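You operate a simulated robot arm through the tools that you are given. There is no shell and no other tool. Be economical: measure what you need, move in short steps, check, and stop when the job is done.

The job below is to be done with a simulated robot arm. You get a single attempt, and the scene is never put back.

TASK
Open up cart 4's cover: buckle, strap, zip and flap.
Fine: buckle undone, strap slack, zip down, flap open.

Only the result counts: the job must be done as asked and must still hold three seconds after the hand-in. Knocking over, shifting, dropping, spilling or breaking anything else fails it. Lids that push on must go on centred and level and be pressed home; caps that screw on are set level and turned clockwise until they are tight.

THE ROBOT
A 6-joint arm with a two-finger parallel gripper, fixed in place. Base frame: the origin is at the foot of the arm, x ahead of it, y to its left, z up. Units: m, degrees, N and s.
With the tool pointing down near the work surface it reaches from about 0.14 to 0.42 m from the base axis. Its first joint turns from -66.0 to 66.0 degrees. Payload 2.7 kg.
The tool frame sits at the grasp point between the pads (the TCP): z along the fingers, y along the line on which they close. The tips reach 0.023 m beyond it. The gripper opens to 0.094 m. The fingers are 0.038 m wide and 0.01 m thick; the gripper's body (0.054 by 0.096 m) begins 0.039 m behind the TCP.
Orientation is that of the tool frame in the base frame, as a unit quaternion [w, x, y, z]. With the fingers straight down and closing along the base's y, the tool's x points along the base's -x, its y along +y and its z along -z.

THE INTERFACE
- The arm moves only by the tool apply_moves. Its argument "motion" is a list of rows, each an object of numbers (a shift or turn left out is 0, a gripper value left out holds the last): "rx", "ry", "rz": the turn, a rotation vector about the tool's x, y, z in rad; "tx", "ty", "tz": the shift along the tool's x, y, z in mm; "fingers": the opening, from 0 (shut) to 1 (fully open). In form: [{"rx": .., "ry": .., "rz": .., "tx": .., "ty": .., "tz": .., "fingers": ..}, ...]. A call has 1 to 20 rows; each row shifts and turns the commanded pose from where the row before left it, along the tool's axes as they then stand. Each row takes 0.2 s and may step no farther than 0.05 m and 8.6 degrees from the row before; otherwise, or with a gripper value out of range, the whole call is refused. A pose out of reach is approached as far as the arm can. The call stops where the force on the tool passes 50 N (or 10 N more than at its start, if that is more) or the arm is blocked; 0.2 s more then pass. The fingers move at their own pace (about 0.045 m/s each) and stop on an object; they squeeze with about 37 N. The grip force told is the motor's: it shows also when the fingers shut on nothing. Time passes only in rows, and 0.2 s behind the last, so rows that do not move let the fingers close. The reply holds the time, the measured pose of the TCP, the force on the tool along the base axes, the opening and the grip force, in the units named above and with some noise.
- Cameras (640 x 400 px; columns grow to the right, rows downward): "scene" is fixed at [0.0877, -0.4422, 1.4078]; the picture's right is [0.65, -0.76, 0.00], its down [-0.42, -0.36, -0.84] and it looks along [0.64, 0.54, -0.55] (base axes); focal length 357 px, centre (320, 200). "wrist" rides on the gripper at [0.086, 0.016, -0.074] in the tool frame; the picture's right is [-0.18, 0.98, 0.00], its down [-0.58, -0.11, -0.81] and it looks along [-0.79, -0.15, 0.59] (tool axes); focal length 243 px, centre (320, 200). There is no depth. A picture from a camera that has moved, and an enlarged one, comes with that camera's place and axes in the base frame and with its lens.
- get_image(camera): a new picture of that camera. The clock stands still meanwhile.
- inspect(camera, box): a new picture of the part [left, top, right, bottom] of that camera's present view, enlarged. The clock stands still meanwhile.
- close_job(): hands the job in; it is judged then, once.

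Go step by step. Nothing tells you positions but the pictures and the camera data: compare them with the known pose of the tool, close in by small moves and look again before you grip or let go. The budget is 120 turns and 84 pictures, counting those below and the enlarged ones. Unless the task says otherwise, let go and move clear before handing in, and close with one line.

The tools are called as name(argument=value, ...) on one line, values as JSON. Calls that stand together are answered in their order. apply_moves: Moves the arm, as the interface text tells. Its arguments: {"type":"object","properties":{"motion":{"type":"array"}},"required":["motion"]} The other tools are called the same way: get_image (camera) takes a picture; inspect (camera, box) takes an enlarged picture of a part of a camera's view; close_job () hands the job in.

At the start:

```text
time: 0.0
ee_pos: [0.4167, 0.0787, 1.1842]
orientation: [-0.001, 0.0, 1.0, 0.0]
wrist_force: [-0.1, 0.1, -1.6]
opening: 0.0941
gripper_force: 0.1
```

scene: 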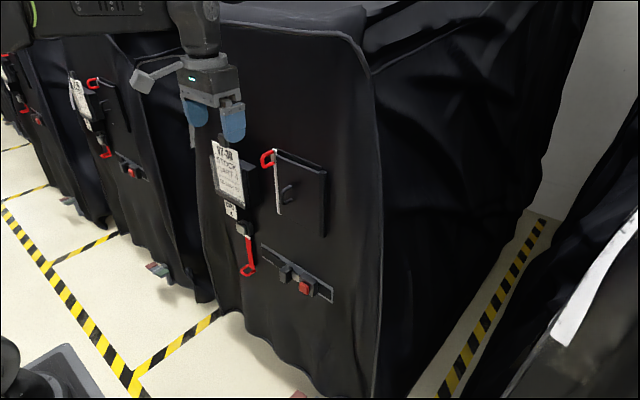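
wrist: 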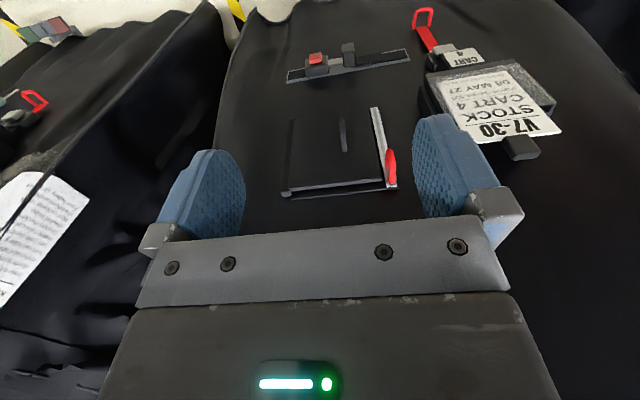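

I see cart 4's front cover with a tag, a zipped flap with a red pull, a red strap pull and a buckle. I'll look closer before moving.

inspect(camera="scene", box=[190, 120, 350, 220])

inspect(camera="scene", box=[210, 210, 370, 310])

inspect(camera="wrist", box=[250, 0, 570, 200])

```text
4.00 times, centred on (270, 170) of scene
camera zoom: at [0.0877, -0.4422, 1.4078], right [0.65, -0.76, 0.0], down [-0.42, -0.36, -0.84], along [0.64, 0.54, -0.55], focal length 1429 px, centre (520, 320)
```

zoom: 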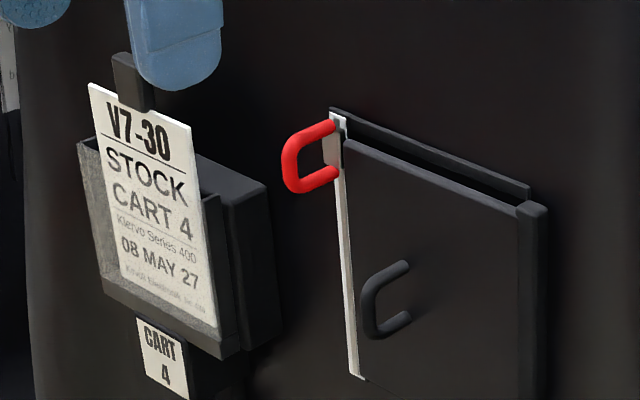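

```text
4.00 times, centred on (290, 260) of scene
camera zoom: at [0.0877, -0.4422, 1.4078], right [0.65, -0.76, 0.0], down [-0.42, -0.36, -0.84], along [0.64, 0.54, -0.55], focal length 1429 px, centre (440, -40)
```

zoom: 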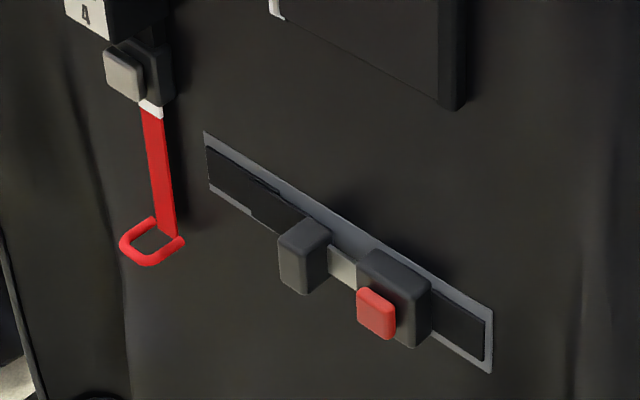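

```text
2.00 times, centred on (410, 100) of wrist
camera zoom: at [0.3296, 0.0949, 1.2598], right [0.18, 0.98, 0.0], down [0.58, -0.11, 0.81], along [0.79, -0.15, -0.59], focal length 485 px, centre (140, 400)
```

zoom: 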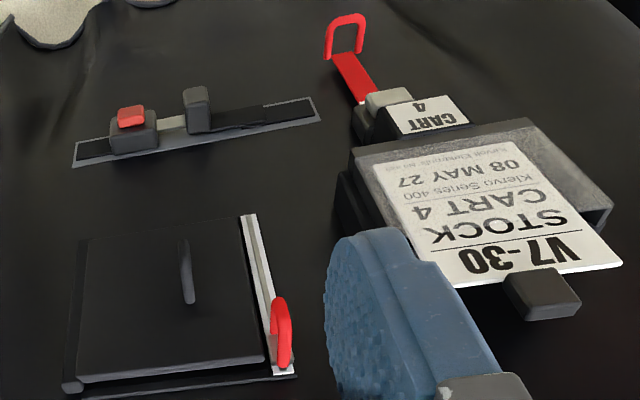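

Triangulating puts the zip pull at about (0.594, 0.147, 1.022), the buckle button near (0.574, 0.03, 0.68) and the strap loop near (0.59, 0.30, 0.555). I'll look at the neighbouring cart and the tag for clues about how the parts work.

inspect(camera="scene", box=[50, 60, 178, 200])

inspect(camera="scene", box=[215, 205, 275, 285])

inspect(camera="scene", box=[258, 235, 338, 305])

```text
2.86 times, centred on (114, 130) of scene
camera zoom: at [0.0877, -0.4422, 1.4078], right [0.65, -0.76, 0.0], down [-0.42, -0.36, -0.84], along [0.64, 0.54, -0.55], focal length 1021 px, centre (909, 400)
```

zoom: 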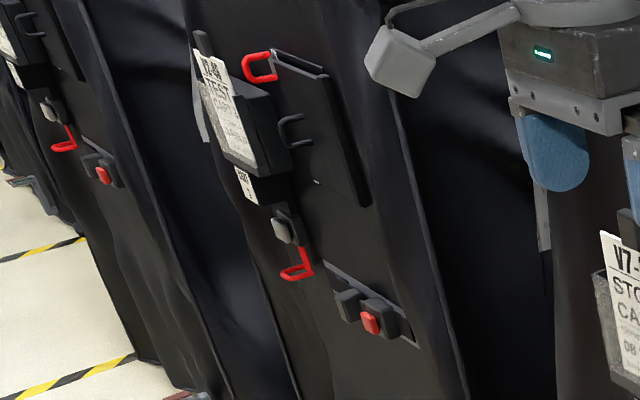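

```text
5.00 times, centred on (245, 245) of scene
camera zoom: at [0.0877, -0.4422, 1.4078], right [0.65, -0.76, 0.0], down [-0.42, -0.36, -0.84], along [0.64, 0.54, -0.55], focal length 1786 px, centre (695, -25)
```

zoom: 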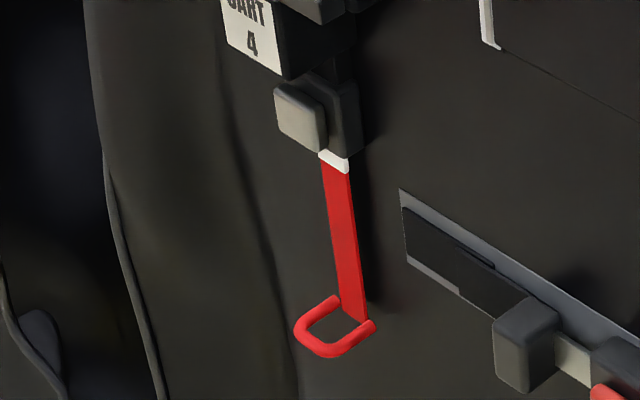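

```text
5.71 times, centred on (298, 270) of scene
camera zoom: at [0.0877, -0.4422, 1.4078], right [0.65, -0.76, 0.0], down [-0.42, -0.36, -0.84], along [0.64, 0.54, -0.55], focal length 2041 px, centre (446, -200)
```

zoom: 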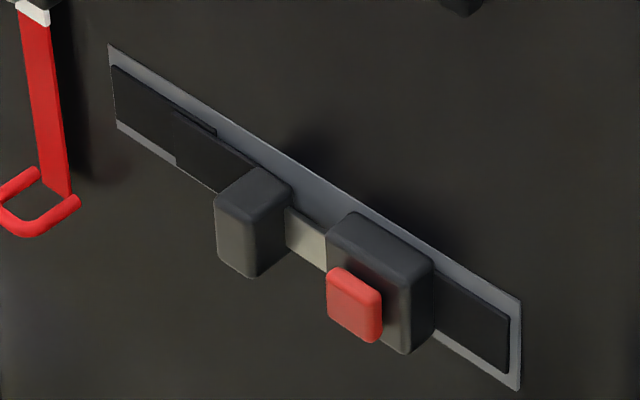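

Cart 4's strap tail is longer than the neighbour's, and its buckle tongue shows. I'll turn the tool to point forward at the cover, with the camera underneath.

apply_moves(motion=[{"ry": -0.1428}, {"ry": -0.1428}, {"ry": -0.1428}, {"ry": -0.1428}, {"ry": -0.1428}, {"ry": -0.1428}, {"ry": -0.1428}, {"ry": -0.1428}, {"ry": -0.1428}, {"ry": -0.1428}, {"ry": -0.1428}, {}])

get_image(camera="wrist")

get_image(camera="scene")

```text
time: 2.6
ee_pos: [0.4131, 0.0924, 1.1881]
orientation: [0.707, 0.001, 0.707, -0.001]
wrist_force: [-0.1, -0.3, 1.7]
opening: 0.0942
gripper_force: 0.1
out of reach, approached as far as the arm can: row 11
```

```text
75 pictures are left
camera wrist: at [0.3392, 0.109, 1.1018], right [0.01, 0.98, 0.18], down [-0.81, -0.1, 0.58], along [0.59, -0.15, 0.79], focal length 243 px, centre (320, 200)
```

wrist: 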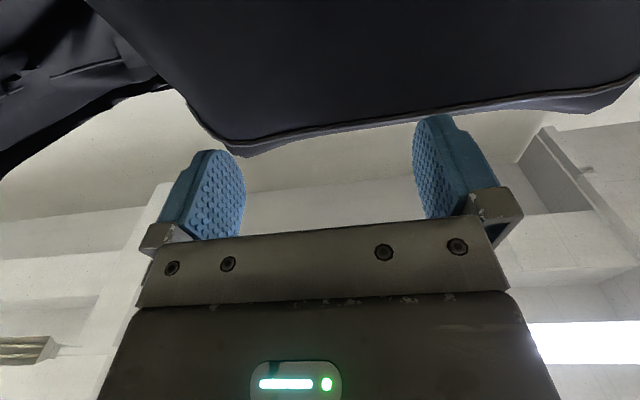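

```text
74 pictures are left
```

scene: 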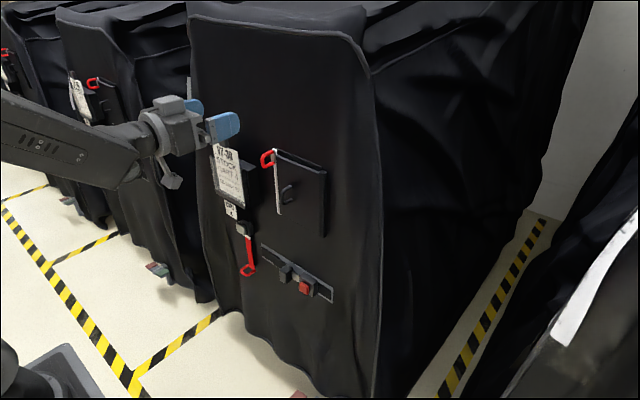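

The arm reaches forward fine. I'll lower to buckle height while staying clear of the cover.

apply_moves(motion=[{"tx": 45, "tz": -10}, {"tx": 45, "ty": -6}, {"tx": 45, "ty": -6}, {"tx": 45, "ty": -6}, {"tx": 45, "ty": -6}, {"tx": 45, "ty": -6}, {"tx": 45, "ty": -6}, {"tx": 45, "ty": -6}, {"tx": 45, "ty": -6}, {"tx": 45, "ty": -6}, {"tx": 45, "ty": -6}, {}])

get_image(camera="wrist")

get_image(camera="scene")

```text
time: 5.2
ee_pos: [0.4803, 0.1304, 0.8422]
orientation: [0.699, -0.045, 0.711, -0.053]
wrist_force: [0.4, 0.3, -0.1]
opening: 0.094
gripper_force: 0.1
out of reach, approached as far as the arm can: row 1, 2, 3, 4, 5, 6, 7, 8, 9, 10, 11
```

```text
73 pictures are left
camera wrist: at [0.4043, 0.1368, 0.7551], right [0.01, 1.0, 0.05], down [-0.8, -0.02, 0.6], along [0.6, -0.04, 0.8], focal length 243 px, centre (320, 200)
```

wrist: 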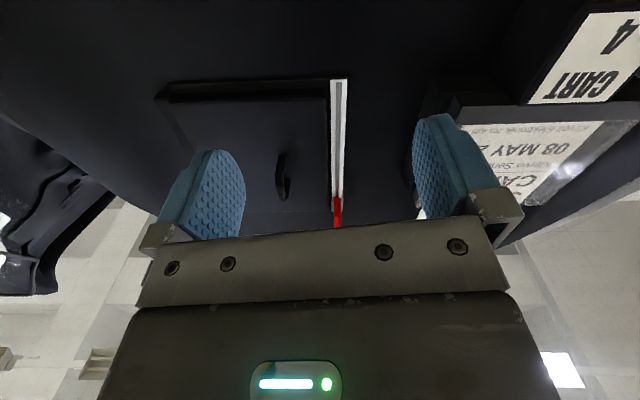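

```text
72 pictures are left
```

scene: 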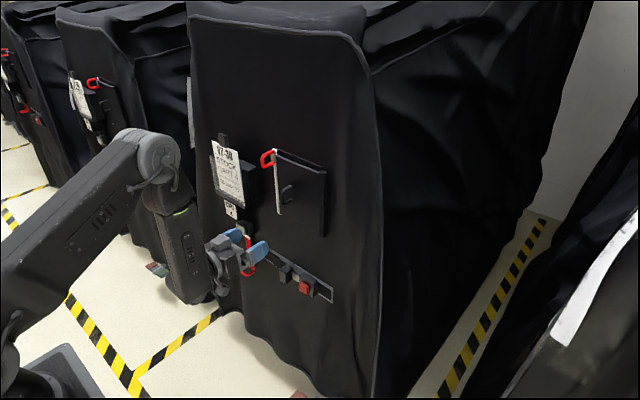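

The horizontal pose this close to the base is beyond what the arm can fold to. I'll command somewhat further forward and see if the lower height becomes reachable.

apply_moves(motion=[{"tz": 20}, {"tz": 20}, {"tz": 20}, {}])

get_image(camera="scene")

```text
time: 6.2
ee_pos: [0.5443, 0.1466, 0.8423]
orientation: [0.701, -0.032, 0.712, -0.041]
wrist_force: [-0.2, 0.2, -0.1]
opening: 0.094
gripper_force: 0.1
out of reach, approached as far as the arm can: row 1, 3
```

```text
71 pictures are left
```

scene: 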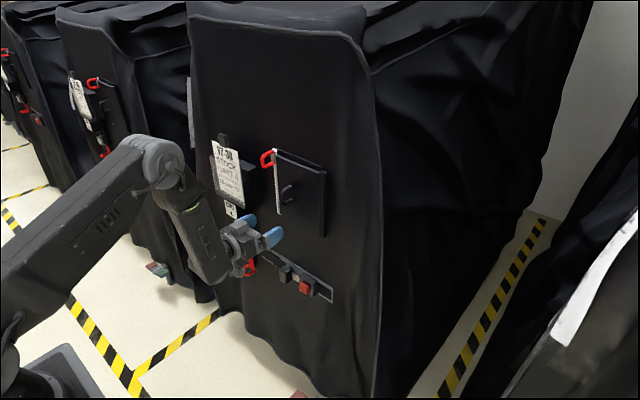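

The commanded pose restarts from the pose actually reached. I'll back off slightly and try going down and sideways in small rows.

apply_moves(motion=[{"tz": -15, "ty": -20}, {"ty": -20}, {"ty": -20}, {"ty": -20}, {"tx": 20}, {"tx": 20}, {"tx": 20}, {}])

get_image(camera="wrist")

```text
time: 8.0
ee_pos: [0.5223, 0.144, 0.7965]
orientation: [0.7, -0.037, 0.711, -0.044]
wrist_force: [-0.2, 0.8, 0.1]
opening: 0.0939
gripper_force: 0.0
out of reach, approached as far as the arm can: row 1, 2, 3, 4, 5, 6, 7
```

```text
70 pictures are left
camera wrist: at [0.446, 0.1515, 0.7099], right [0.01, 1.0, 0.07], down [-0.8, -0.03, 0.6], along [0.6, -0.06, 0.8], focal length 243 px, centre (320, 200)
```

wrist: 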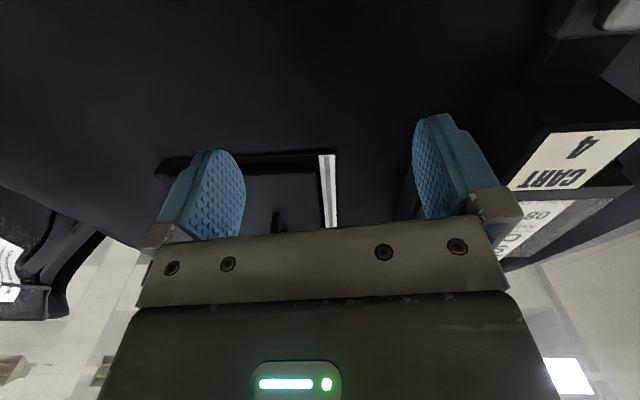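

Sideways motion is blocked, most likely by a wrist limit when the tool is held horizontal this low. I'll pitch the tool down about 30° and fix the roll, then go sideways toward the buckle.

apply_moves(motion=[{"tz": -20, "ry": 0.13}, {"ry": 0.13}, {"ry": 0.13}, {"ry": 0.13}, {"rz": 0.06}, {"rz": 0.05}, {"ty": -20}, {"ty": -20}, {"ty": -20}, {"ty": -20}, {"ty": -20}, {}])

get_image(camera="wrist")

get_image(camera="scene")

```text
time: 10.6
ee_pos: [0.5485, 0.0922, 0.8289]
orientation: [0.494, 0.017, 0.869, -0.028]
wrist_force: [0.3, -0.7, -0.1]
opening: 0.094
gripper_force: 0.0
out of reach, approached as far as the arm can: row 1, 6, 7, 8, 9, 10, 11
```

```text
69 pictures are left
camera wrist: at [0.4403, 0.1145, 0.7932], right [0.15, 0.98, 0.13], down [-0.4, -0.06, 0.91], along [0.9, -0.19, 0.38], focal length 243 px, centre (320, 200)
```

wrist: 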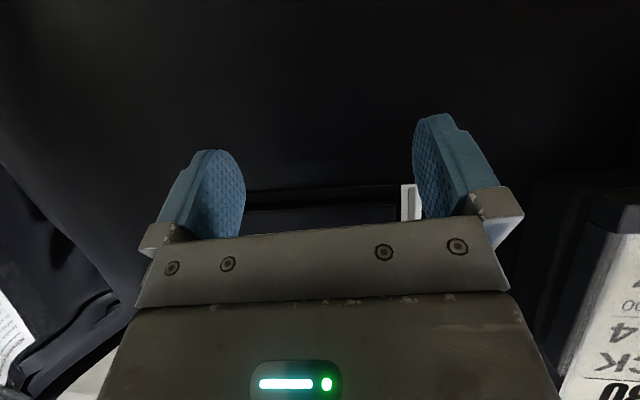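

```text
68 pictures are left
```

scene: 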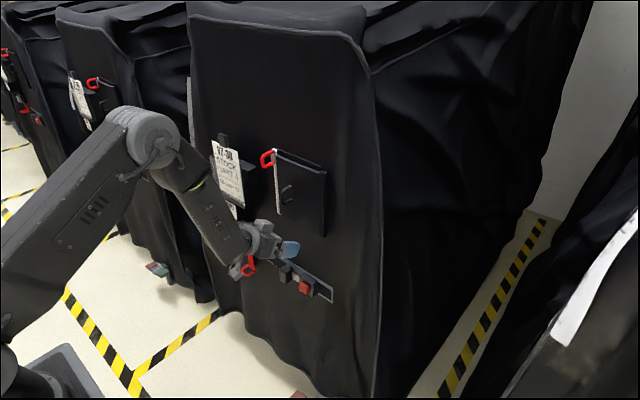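

The arm gives a compromise pose again. I'll pitch further down (about 55°) and check whether it can then go to the buckle's side.

apply_moves(motion=[{"tz": -13, "tx": 8}, {"tz": -13, "tx": 8}, {"ry": 0.14}, {"ry": 0.14}, {"ry": 0.14}, {"ty": -20}, {"ty": -20}, {"ty": -20}, {}])

get_image(camera="wrist")

```text
time: 12.6
ee_pos: [0.5345, 0.0335, 0.84]
orientation: [0.303, 0.029, 0.953, -0.017]
wrist_force: [-0.4, 0.2, 0.4]
opening: 0.0942
gripper_force: 0.1
out of reach, approached as far as the arm can: row 1, 2
```

```text
67 pictures are left
camera wrist: at [0.4213, 0.0575, 0.8513], right [0.21, 0.97, 0.09], down [0.0, -0.1, 1.0], along [0.98, -0.21, -0.02], focal length 243 px, centre (320, 200)
```

wrist: 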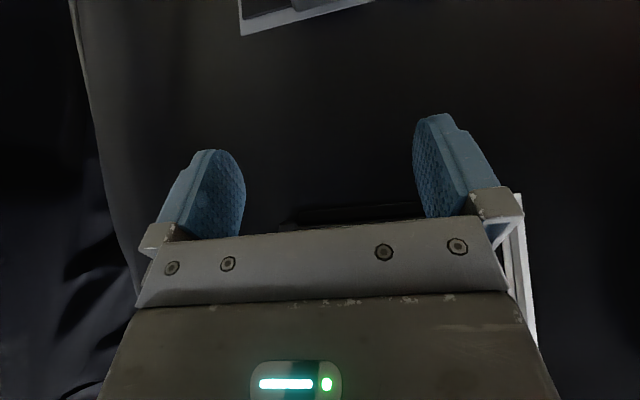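

Pitching to 55° down works. I'll go straight down about 100 mm and a little back to bring the buckle into view.

apply_moves(motion=[{"tx": 20, "tz": 16}, {"tx": 20, "tz": 16}, {"tx": 20, "tz": 16}, {"tx": 20, "tz": 16}, {}])

get_image(camera="wrist")

get_image(camera="scene")

```text
time: 13.8
ee_pos: [0.5043, 0.0792, 0.7441]
orientation: [0.305, 0.032, 0.952, -0.014]
wrist_force: [-0.1, 0.4, -0.8]
opening: 0.094
gripper_force: 0.1
out of reach, approached as far as the arm can: row 1, 2, 3, 4
```

```text
66 pictures are left
camera wrist: at [0.3922, 0.1027, 0.7545], right [0.22, 0.97, 0.1], down [0.0, -0.1, 0.99], along [0.98, -0.22, -0.02], focal length 243 px, centre (320, 200)
```

wrist: 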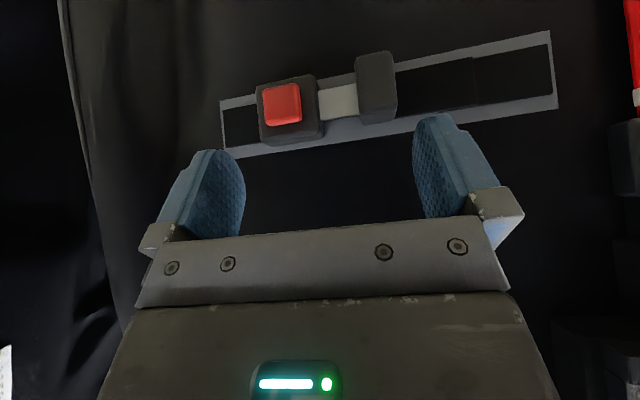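

```text
65 pictures are left
```

scene: 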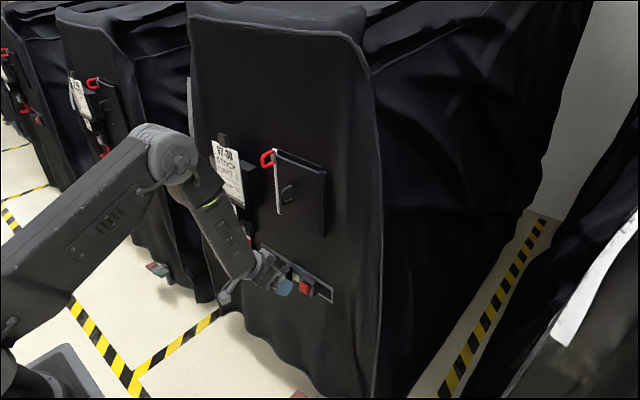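

The buckle is clearly visible, with its red button at about (0.586, 0.036, 0.666). I'll close the fingers and move forward and sideways first, to see whether the arm can get over there.

apply_moves(motion=[{"tx": -15, "tz": 11, "fingers": 0}, {"tx": -15, "tz": 11}, {"ty": -15}, {"ty": -15}, {"ty": -13}, {}])

get_image(camera="wrist")

```text
time: 15.2
ee_pos: [0.5369, 0.0584, 0.7425]
orientation: [0.303, 0.029, 0.953, -0.018]
wrist_force: [-0.2, 0.3, -0.3]
opening: 0.0
gripper_force: 33.0
out of reach, approached as far as the arm can: row 4, 5
```

```text
64 pictures are left
camera wrist: at [0.425, 0.0829, 0.7533], right [0.22, 0.97, 0.09], down [0.0, -0.09, 1.0], along [0.98, -0.21, -0.02], focal length 243 px, centre (320, 200)
```

wrist: 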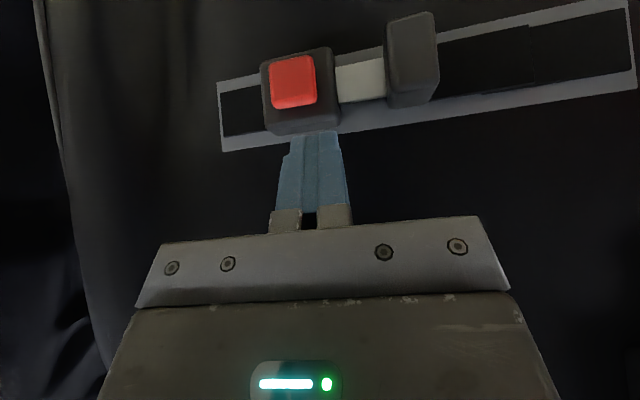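

It's stuck at y≈0.058 at this pitch. I'll pitch further (about 72°) and slide over to the button's y.

apply_moves(motion=[{"ry": 0.14}, {"ry": 0.14}, {"ty": -12}, {"ty": -12}, {}])

```text
time: 16.4
ee_pos: [0.5487, 0.0429, 0.7488]
orientation: [0.208, 0.031, 0.977, -0.022]
wrist_force: [0.2, -0.1, 0.2]
opening: 0.0
gripper_force: 37.1
out of reach, approached as far as the arm can: row 2, 3
```

Now at a pitch of about 66° and y≈0.043. I'll descend to button height, slightly back from the button.

apply_moves(motion=[{"tx": 8.8, "tz": 15}, {"tx": 8.8, "tz": 15}, {"tx": 8.8, "tz": 15}, {"tx": 8.8, "tz": 15}, {}])

get_image(camera="wrist")

inspect(camera="scene", box=[210, 210, 370, 310])

```text
time: 17.6
ee_pos: [0.542, 0.0405, 0.6767]
orientation: [0.208, 0.031, 0.977, -0.022]
wrist_force: [0.4, 0.3, 0.2]
opening: 0.0
gripper_force: 36.9
```

```text
63 pictures are left
camera wrist: at [0.4327, 0.0654, 0.7102], right [0.24, 0.97, 0.05], down [0.19, -0.09, 0.98], along [0.95, -0.22, -0.21], focal length 243 px, centre (320, 200)
```

wrist: 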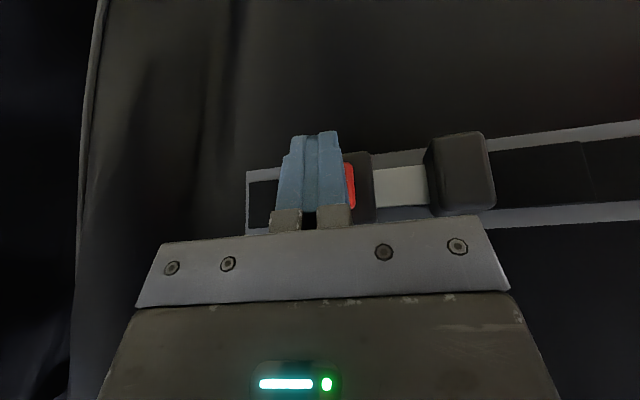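

```text
4.00 times, centred on (290, 260) of scene
camera zoom: at [0.0877, -0.4422, 1.4078], right [0.65, -0.76, 0.0], down [-0.42, -0.36, -0.84], along [0.64, 0.54, -0.55], focal length 1429 px, centre (440, -40)
```

zoom: 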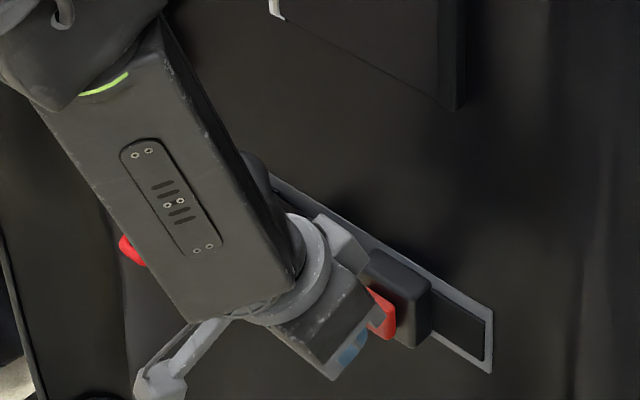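

The closed tips sit right in front of the button. I'll push forward in small steps.

apply_moves(motion=[{"tx": -3.64, "tz": 1.62}, {"tx": -3.64, "tz": 1.62}, {"tx": -3.64, "tz": 1.62}, {"tx": -2.7, "tz": 1.2}, {}])

inspect(camera="wrist", box=[220, 100, 540, 260])

```text
time: 18.8
ee_pos: [0.5554, 0.0413, 0.678]
orientation: [0.207, 0.032, 0.978, -0.021]
wrist_force: [-7.2, 0.2, -0.4]
opening: 0.0
gripper_force: 36.6
```

```text
2.00 times, centred on (380, 180) of wrist
camera zoom: at [0.4467, 0.0654, 0.7107], right [0.24, 0.97, 0.05], down [0.2, -0.09, 0.98], along [0.95, -0.22, -0.21], focal length 485 px, centre (200, 240)
```

zoom: 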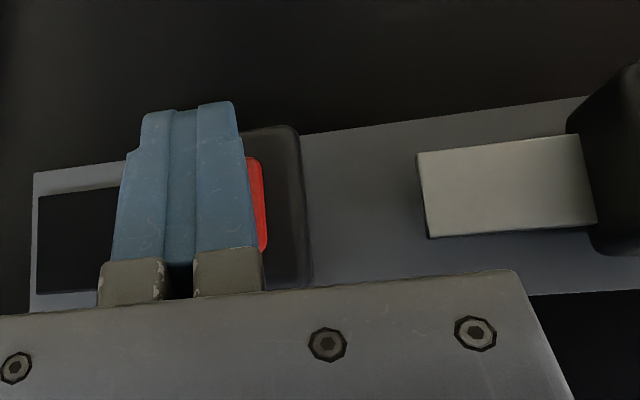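

The buckle released and the tongue sprang out to the left. I'll back off and look toward the strap.

apply_moves(motion=[{"tx": 12, "tz": -5}, {"tx": 15, "tz": -7}, {"tx": 15, "tz": -7}, {"ty": 20, "fingers": 0.6}, {"ty": 25}, {"ty": 25}, {"ty": 25}, {"ty": 25}, {}])

get_image(camera="wrist")

inspect(camera="scene", box=[190, 190, 350, 310])

```text
time: 20.8
ee_pos: [0.5185, 0.1616, 0.6762]
orientation: [0.208, 0.032, 0.977, -0.023]
wrist_force: [-0.7, -0.1, 0.7]
opening: 0.0565
gripper_force: 0.1
```

```text
60 pictures are left
camera wrist: at [0.4105, 0.1869, 0.7087], right [0.24, 0.97, 0.05], down [0.2, -0.09, 0.98], along [0.95, -0.22, -0.21], focal length 243 px, centre (320, 200)
```

wrist: 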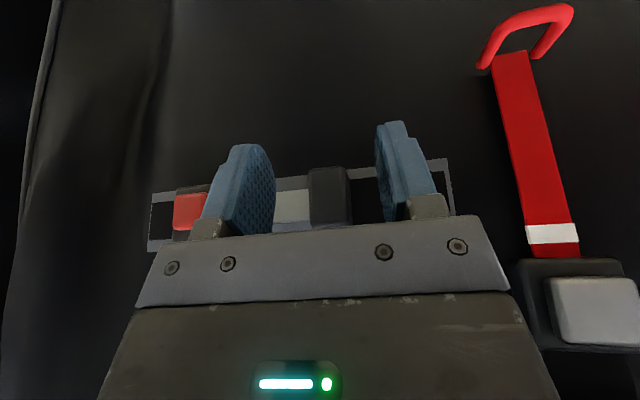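

```text
3.33 times, centred on (270, 250) of scene
camera zoom: at [0.0877, -0.4422, 1.4078], right [0.65, -0.76, 0.0], down [-0.42, -0.36, -0.84], along [0.64, 0.54, -0.55], focal length 1191 px, centre (487, 33)
```

zoom: 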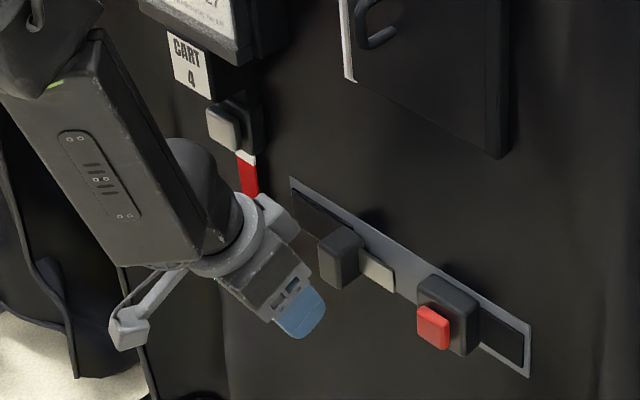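

The buckle is undone. The strap's cam housing has a grey release button near (0.594, 0.304, 0.74), below the tag box. I'll back up, move over there and level the tool to keep clear of the tag.

apply_moves(motion=[{"tx": 27, "tz": -12, "fingers": 0}, {"tx": 27, "tz": -12}, {"ty": 28}, {"ty": 28}, {"ty": 28}, {"ty": 28}, {"ty": 28}, {"ry": -0.14}, {"ry": -0.14}, {"ry": -0.14}, {"ry": -0.14}, {"ry": -0.14}, {"ry": -0.14}, {}])

get_image(camera="wrist")

get_image(camera="scene")

```text
time: 23.8
ee_pos: [0.4687, 0.3059, 0.671]
orientation: [0.59, 0.02, 0.806, -0.033]
wrist_force: [-0.4, -0.9, 0.8]
opening: 0.0
gripper_force: 37.0
```

```text
58 pictures are left
camera wrist: at [0.3725, 0.3275, 0.6115], right [0.13, 0.98, 0.15], down [-0.6, -0.04, 0.8], along [0.79, -0.19, 0.58], focal length 243 px, centre (320, 200)
```

wrist: 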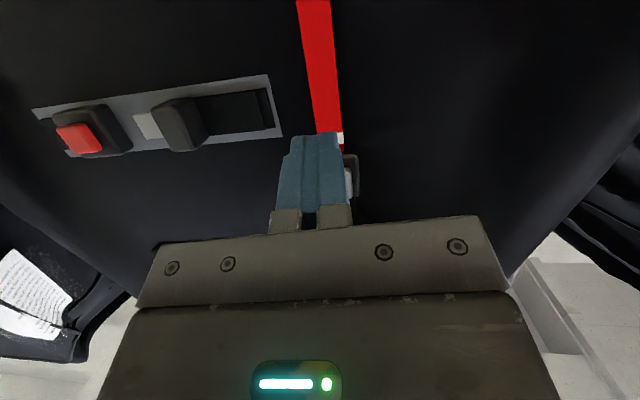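

```text
57 pictures are left
```

scene: 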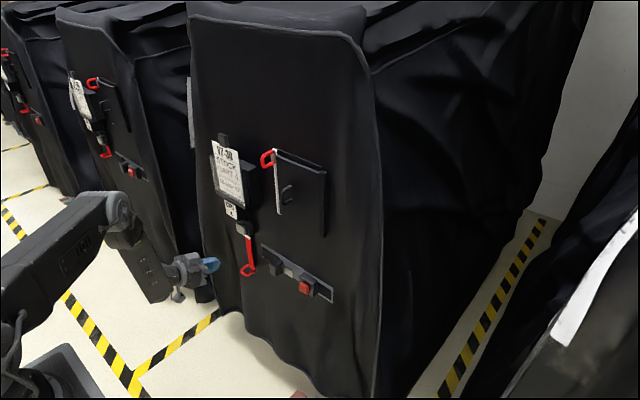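

I'll rise to button height while still well back, then look again.

apply_moves(motion=[{"tx": -22, "tz": -7}, {"tx": -22, "tz": -7}, {"tx": -22, "tz": -7}, {}])

get_image(camera="wrist")

inspect(camera="scene", box=[190, 190, 350, 290])

```text
time: 24.8
ee_pos: [0.4696, 0.3073, 0.7396]
orientation: [0.588, 0.019, 0.808, -0.033]
wrist_force: [-0.1, -0.3, -0.2]
opening: 0.0003
gripper_force: 37.0
```

```text
56 pictures are left
camera wrist: at [0.3723, 0.3289, 0.6795], right [0.13, 0.98, 0.15], down [-0.59, -0.04, 0.8], along [0.79, -0.19, 0.58], focal length 243 px, centre (320, 200)
```

wrist: 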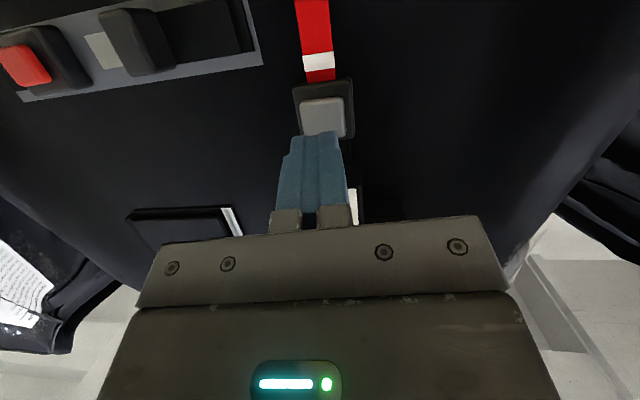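

```text
4.00 times, centred on (270, 240) of scene
camera zoom: at [0.0877, -0.4422, 1.4078], right [0.65, -0.76, 0.0], down [-0.42, -0.36, -0.84], along [0.64, 0.54, -0.55], focal length 1429 px, centre (520, 40)
```

zoom: 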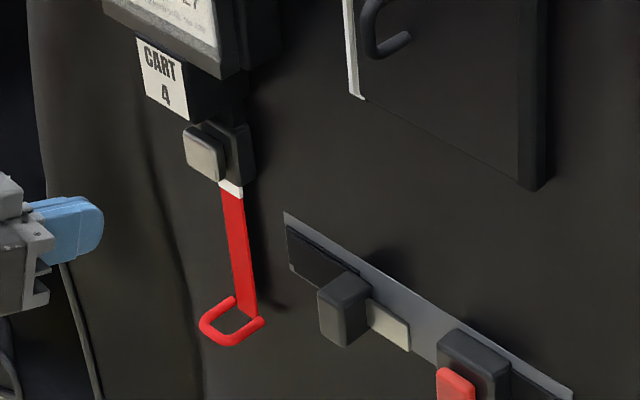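

The grey button is now refined to about (0.587, 0.293, 0.743). I'll move up close in front of it.

apply_moves(motion=[{"tx": -5.9, "tz": 18.5, "ty": -1.6}, {"tx": -5.9, "tz": 18.5, "ty": -1.6}, {"tx": -5.9, "tz": 18.5, "ty": -1.6}, {"tx": -4, "tz": 12, "ty": -1.6}, {}])

get_image(camera="wrist")

inspect(camera="scene", box=[190, 190, 350, 290])

```text
time: 26.0
ee_pos: [0.5402, 0.2956, 0.74]
orientation: [0.589, 0.02, 0.807, -0.033]
wrist_force: [-0.2, -0.1, -0.4]
opening: 0.0
gripper_force: 36.9
```

```text
54 pictures are left
camera wrist: at [0.4431, 0.3171, 0.6812], right [0.13, 0.98, 0.15], down [-0.59, -0.04, 0.8], along [0.79, -0.19, 0.58], focal length 243 px, centre (320, 200)
```

wrist: 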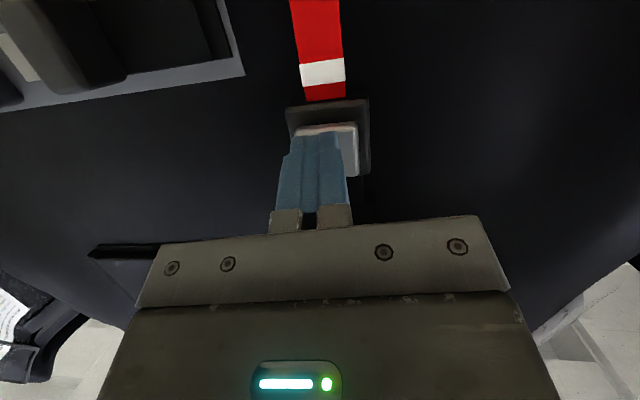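

```text
4.00 times, centred on (270, 240) of scene
camera zoom: at [0.0877, -0.4422, 1.4078], right [0.65, -0.76, 0.0], down [-0.42, -0.36, -0.84], along [0.64, 0.54, -0.55], focal length 1429 px, centre (520, 40)
```

zoom: 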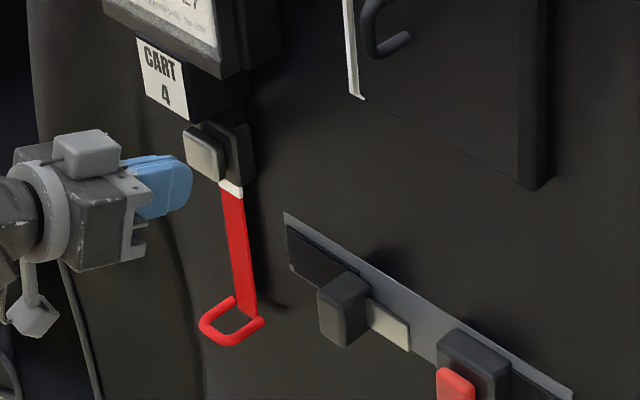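

Well lined up; I'll shift about 4 mm left and 3 mm up, then press forward in small steps.

apply_moves(motion=[{"ty": 4, "tx": -3, "tz": -1}, {"tx": -1.5, "tz": 4.75}, {"tx": -1.5, "tz": 4.75}, {"tx": -1.2, "tz": 3.8}, {"tx": -1.2, "tz": 3.8}, {"tx": -0.9, "tz": 2.85}, {}])

get_image(camera="wrist")

inspect(camera="scene", box=[190, 190, 350, 290])

```text
time: 27.6
ee_pos: [0.5595, 0.2993, 0.7423]
orientation: [0.588, 0.017, 0.808, -0.032]
wrist_force: [-35.4, 1.1, 10.4]
opening: 0.0
gripper_force: 36.2
```

```text
52 pictures are left
camera wrist: at [0.4625, 0.3211, 0.6836], right [0.12, 0.98, 0.14], down [-0.59, -0.04, 0.8], along [0.8, -0.18, 0.58], focal length 243 px, centre (320, 200)
```

wrist: 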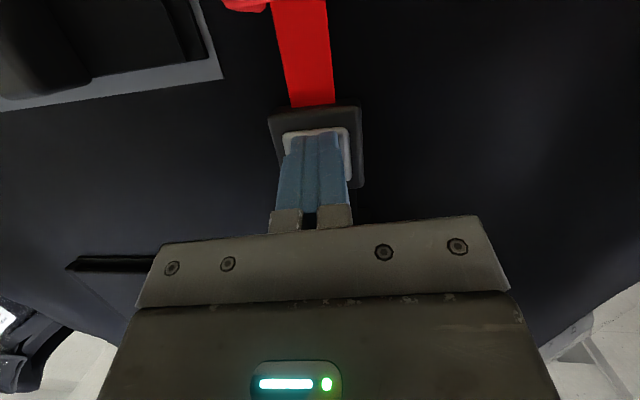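

```text
4.00 times, centred on (270, 240) of scene
camera zoom: at [0.0868, -0.4423, 1.4078], right [0.65, -0.76, 0.0], down [-0.41, -0.36, -0.84], along [0.64, 0.54, -0.55], focal length 1429 px, centre (520, 40)
```

zoom: 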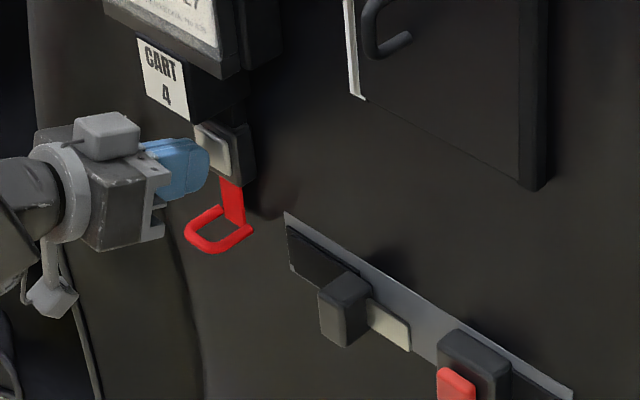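

The cam released and the strap ran in, so the loop is now right under the housing. I'll hold briefly, then back off and check that it stays slack.

apply_moves(motion=[{}, {}, {}, {"tx": 3, "tz": -9.5}, {"tx": 6, "tz": -19}, {"tx": 6, "tz": -19}, {"tx": 6, "tz": -19}, {"tx": 6, "tz": -19}, {}, {}])

get_image(camera="wrist")

inspect(camera="scene", box=[190, 190, 350, 290])

```text
time: 29.8
ee_pos: [0.4716, 0.3041, 0.7448]
orientation: [0.589, 0.019, 0.807, -0.032]
wrist_force: [-0.1, 0.0, -0.3]
opening: 0.0001
gripper_force: 36.8
```

```text
50 pictures are left
camera wrist: at [0.3752, 0.3264, 0.6848], right [0.13, 0.98, 0.15], down [-0.59, -0.04, 0.8], along [0.79, -0.19, 0.58], focal length 243 px, centre (320, 200)
```

wrist: 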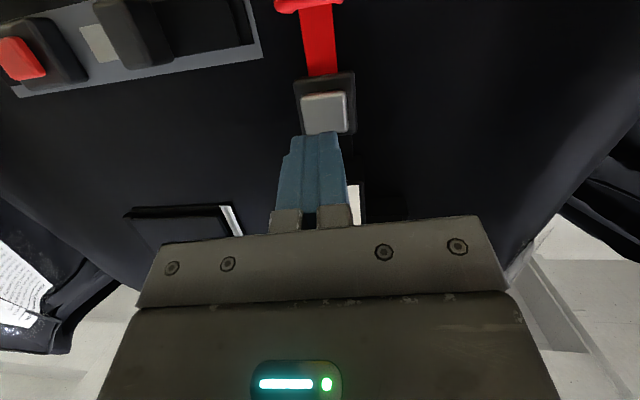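

```text
4.00 times, centred on (270, 240) of scene
camera zoom: at [0.0877, -0.4422, 1.4078], right [0.65, -0.76, 0.0], down [-0.42, -0.36, -0.84], along [0.64, 0.54, -0.55], focal length 1429 px, centre (520, 40)
```

zoom: 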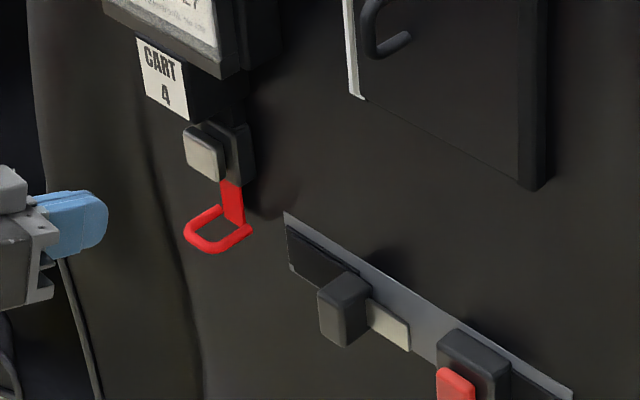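

The strap stays slack with the loop run up to the cam. Next is the zip pull near (0.594, 0.147, 1.022); its loop stands out from the cover, so I'll approach it from the front with open fingers.

apply_moves(motion=[{"rx": -0.07}, {"tx": -26.7, "tz": -8.4, "ty": -15.5}, {"tx": -26.7, "tz": -8.4, "ty": -15.5}, {"tx": -26.7, "tz": -8.4, "ty": -15.5}, {"tx": -26.7, "tz": -8.4, "ty": -15.5}, {"tx": -26.7, "tz": -8.4, "ty": -15.5, "fingers": 0.5}, {"tx": -26.7, "tz": -8.4, "ty": -15.5}, {"tx": -26.7, "tz": -8.4, "ty": -15.5}, {"tx": -26.7, "tz": -8.4, "ty": -15.5}, {"tx": -26.7, "tz": -8.4, "ty": -15.5}, {"tx": -26.7, "tz": -8.4, "ty": -15.5}, {}])

get_image(camera="wrist")

inspect(camera="scene", box=[190, 120, 350, 220])

```text
time: 32.4
ee_pos: [0.474, 0.1572, 1.0239]
orientation: [0.588, -0.001, 0.809, -0.005]
wrist_force: [1.0, -0.3, 0.1]
opening: 0.0472
gripper_force: 0.1
out of reach, approached as far as the arm can: row 3
```

```text
48 pictures are left
camera wrist: at [0.3754, 0.1737, 0.9648], right [0.06, 0.98, 0.17], down [-0.59, -0.1, 0.8], along [0.81, -0.15, 0.57], focal length 243 px, centre (320, 200)
```

wrist: 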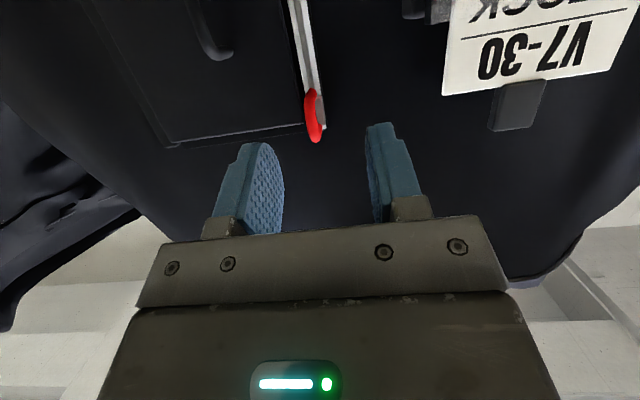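

```text
4.00 times, centred on (270, 170) of scene
camera zoom: at [0.0877, -0.4422, 1.4078], right [0.65, -0.76, 0.0], down [-0.42, -0.36, -0.84], along [0.64, 0.54, -0.55], focal length 1429 px, centre (520, 320)
```

zoom: 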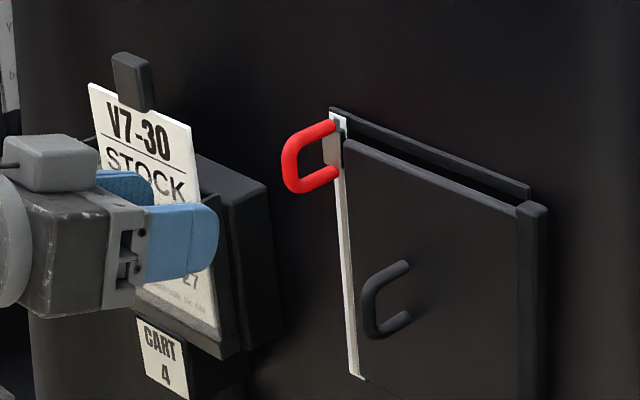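

The pull is confirmed near (0.594, 0.144, 1.024). I'll advance until the fingers straddle it.

apply_moves(motion=[{"ty": -12.5}, {"tx": -6, "tz": 19}, {"tx": -6, "tz": 19}, {"tx": -6, "tz": 19}, {"tx": -6, "tz": 19}, {}])

get_image(camera="wrist")

inspect(camera="scene", box=[190, 120, 350, 220])

```text
time: 33.8
ee_pos: [0.555, 0.1417, 1.0251]
orientation: [0.589, -0.001, 0.808, -0.004]
wrist_force: [0.0, 0.4, -0.8]
opening: 0.0472
gripper_force: 0.1
```

```text
46 pictures are left
camera wrist: at [0.4565, 0.1583, 0.9664], right [0.06, 0.98, 0.17], down [-0.59, -0.1, 0.8], along [0.81, -0.15, 0.57], focal length 243 px, centre (320, 200)
```

wrist: 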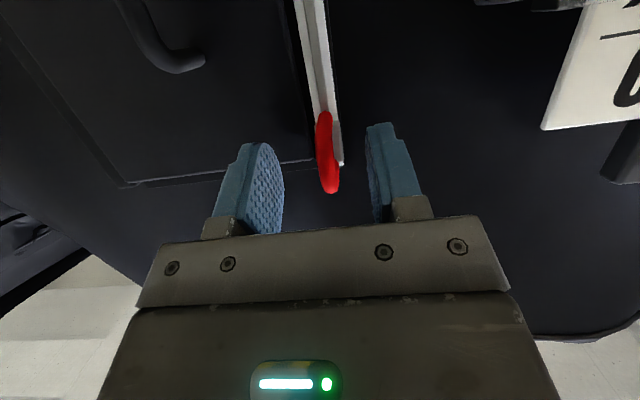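

```text
4.00 times, centred on (270, 170) of scene
camera zoom: at [0.0877, -0.4422, 1.4078], right [0.65, -0.76, 0.0], down [-0.42, -0.36, -0.84], along [0.64, 0.54, -0.55], focal length 1429 px, centre (520, 320)
```

zoom: 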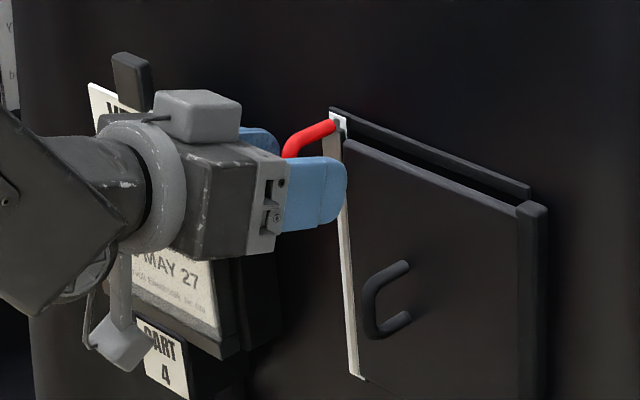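

The pull is centred between the fingers. I'll go 12 mm further, slightly up, and close.

apply_moves(motion=[{"tx": -6, "tz": 4}, {"tx": -3.5, "tz": 5}, {}, {"fingers": 0}, {}, {}, {}, {}])

inspect(camera="wrist", box=[160, 50, 480, 250])

```text
time: 35.6
ee_pos: [0.5657, 0.1439, 1.0326]
orientation: [0.589, -0.003, 0.808, -0.003]
wrist_force: [11.5, 27.6, -1.5]
opening: 0.0086
gripper_force: 45.7
```

```text
2.00 times, centred on (320, 150) of wrist
camera zoom: at [0.4681, 0.1608, 0.9737], right [0.06, 0.98, 0.17], down [-0.59, -0.1, 0.8], along [0.81, -0.14, 0.57], focal length 485 px, centre (320, 300)
```

zoom: 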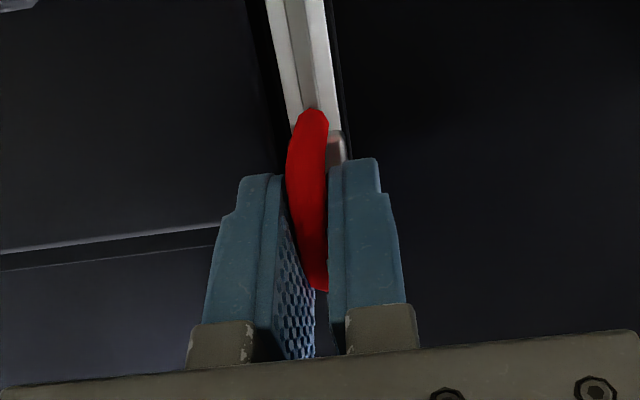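

The pull is gripped with some side load. I'll shift 3 mm left to relieve it, then draw the zip down in small steps.

apply_moves(motion=[{"ty": 3}, {}, {"tx": 7.6, "tz": 2.5}, {"tx": 7.6, "tz": 2.5}, {"tx": 7.6, "tz": 2.5}, {}])

inspect(camera="scene", box=[190, 120, 350, 220])

```text
time: 37.0
ee_pos: [0.5667, 0.146, 1.0072]
orientation: [0.588, 0.0, 0.809, -0.006]
wrist_force: [-5.7, 4.3, 0.0]
opening: 0.0086
gripper_force: 44.8
```

```text
4.00 times, centred on (270, 170) of scene
camera zoom: at [0.0875, -0.4421, 1.4078], right [0.65, -0.76, 0.0], down [-0.42, -0.36, -0.84], along [0.64, 0.54, -0.55], focal length 1429 px, centre (520, 320)
```

zoom: 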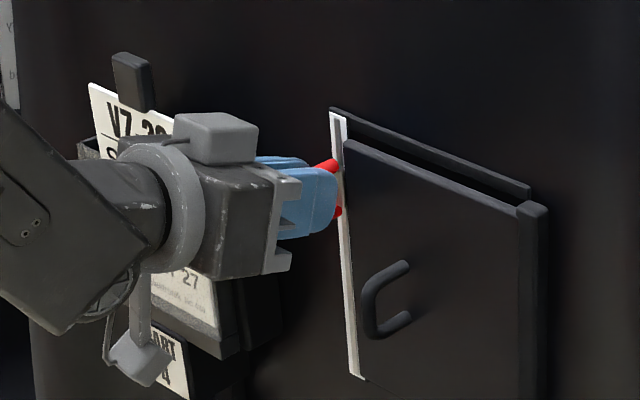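

The slider moves freely. I'll continue drawing it down.

apply_moves(motion=[{"tx": 9.5, "tz": 3.1}, {"tx": 9.5, "tz": 3.1}, {"tx": 9.5, "tz": 3.1}, {"tx": 9.5, "tz": 3.1}, {"tx": 9.5, "tz": 3.1}, {"tx": 9.5, "tz": 3.1}, {"tx": 9.5, "tz": 3.1}, {"tx": 9.5, "tz": 3.1}, {}])

inspect(camera="scene", box=[190, 120, 350, 220])

```text
time: 39.0
ee_pos: [0.5663, 0.1452, 0.9263]
orientation: [0.588, 0.0, 0.809, -0.005]
wrist_force: [-9.5, 8.3, -0.8]
opening: 0.0089
gripper_force: 45.4
```

```text
4.00 times, centred on (270, 170) of scene
camera zoom: at [0.0875, -0.442, 1.4079], right [0.65, -0.76, 0.0], down [-0.42, -0.36, -0.84], along [0.64, 0.54, -0.55], focal length 1429 px, centre (520, 320)
```

zoom: 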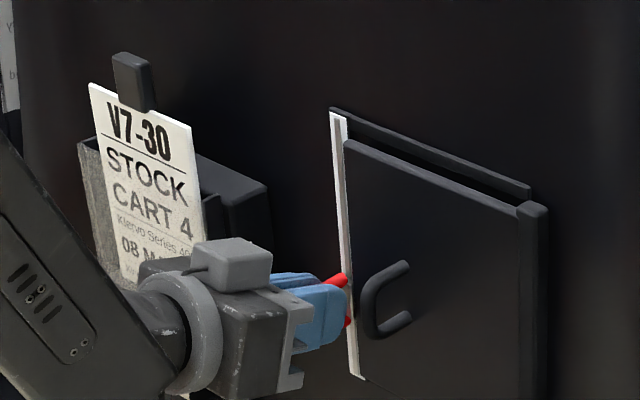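

About 50–60 mm remains. I'll continue down to the stop.

apply_moves(motion=[{"tx": 9.5, "tz": 3.1}, {"tx": 9.5, "tz": 3.1}, {"tx": 9.5, "tz": 3.1}, {"tx": 9.5, "tz": 3.1}, {"tx": 4.8, "tz": 1.5}, {"tx": 4.8, "tz": 1.5}, {"tx": 4.8, "tz": 1.5}, {}])

inspect(camera="scene", box=[210, 150, 370, 250])

```text
time: 40.4
ee_pos: [0.5656, 0.1451, 0.8822]
orientation: [0.592, 0.0, 0.806, -0.01]
wrist_force: [-21.5, -5.0, 12.5]
opening: 0.0085
gripper_force: 44.8
stopped in row 7: the force on the tool passed its limit (the readings are from after the stop); the commanded pose is now the measured one
```

```text
4.00 times, centred on (290, 200) of scene
camera zoom: at [0.0869, -0.4424, 1.4078], right [0.65, -0.76, 0.0], down [-0.41, -0.36, -0.84], along [0.64, 0.54, -0.55], focal length 1429 px, centre (440, 200)
```

zoom: 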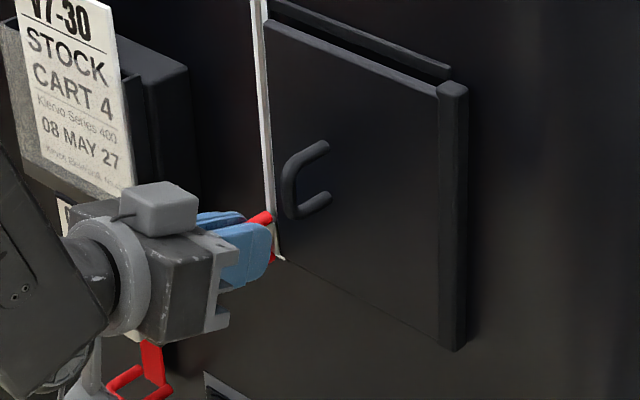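

The slider has hit the bottom stop. I'll release, back off and look.

apply_moves(motion=[{"fingers": 0.5}, {}, {}, {"tx": 3, "tz": -9.5}, {"tx": 6, "tz": -19}, {"tx": 6, "tz": -19}, {"tx": 6, "tz": -19}, {"tx": 6, "tz": -19}, {}])

get_image(camera="wrist")

inspect(camera="scene", box=[210, 150, 370, 250])

```text
time: 42.4
ee_pos: [0.4947, 0.1691, 0.8973]
orientation: [0.59, -0.003, 0.807, -0.016]
wrist_force: [-0.1, -0.7, -0.4]
opening: 0.0469
gripper_force: 0.1
out of reach, approached as far as the arm can: row 5, 6, 7, 8
```

```text
40 pictures are left
camera wrist: at [0.398, 0.1856, 0.8387], right [0.07, 0.99, 0.15], down [-0.59, -0.08, 0.8], along [0.8, -0.14, 0.58], focal length 243 px, centre (320, 200)
```

wrist: 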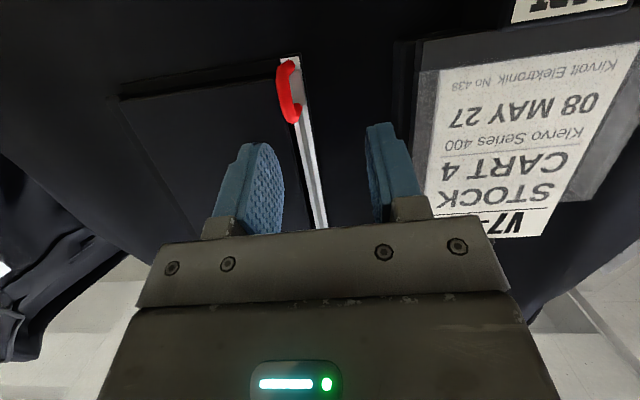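

```text
4.00 times, centred on (290, 200) of scene
camera zoom: at [0.0877, -0.4422, 1.4078], right [0.65, -0.76, 0.0], down [-0.42, -0.36, -0.84], along [0.64, 0.54, -0.55], focal length 1429 px, centre (440, 200)
```

zoom: 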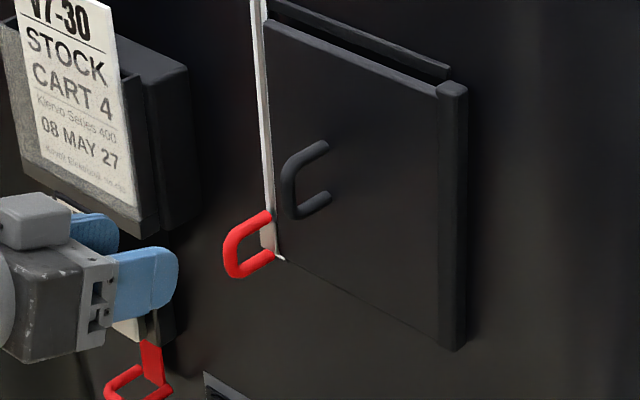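

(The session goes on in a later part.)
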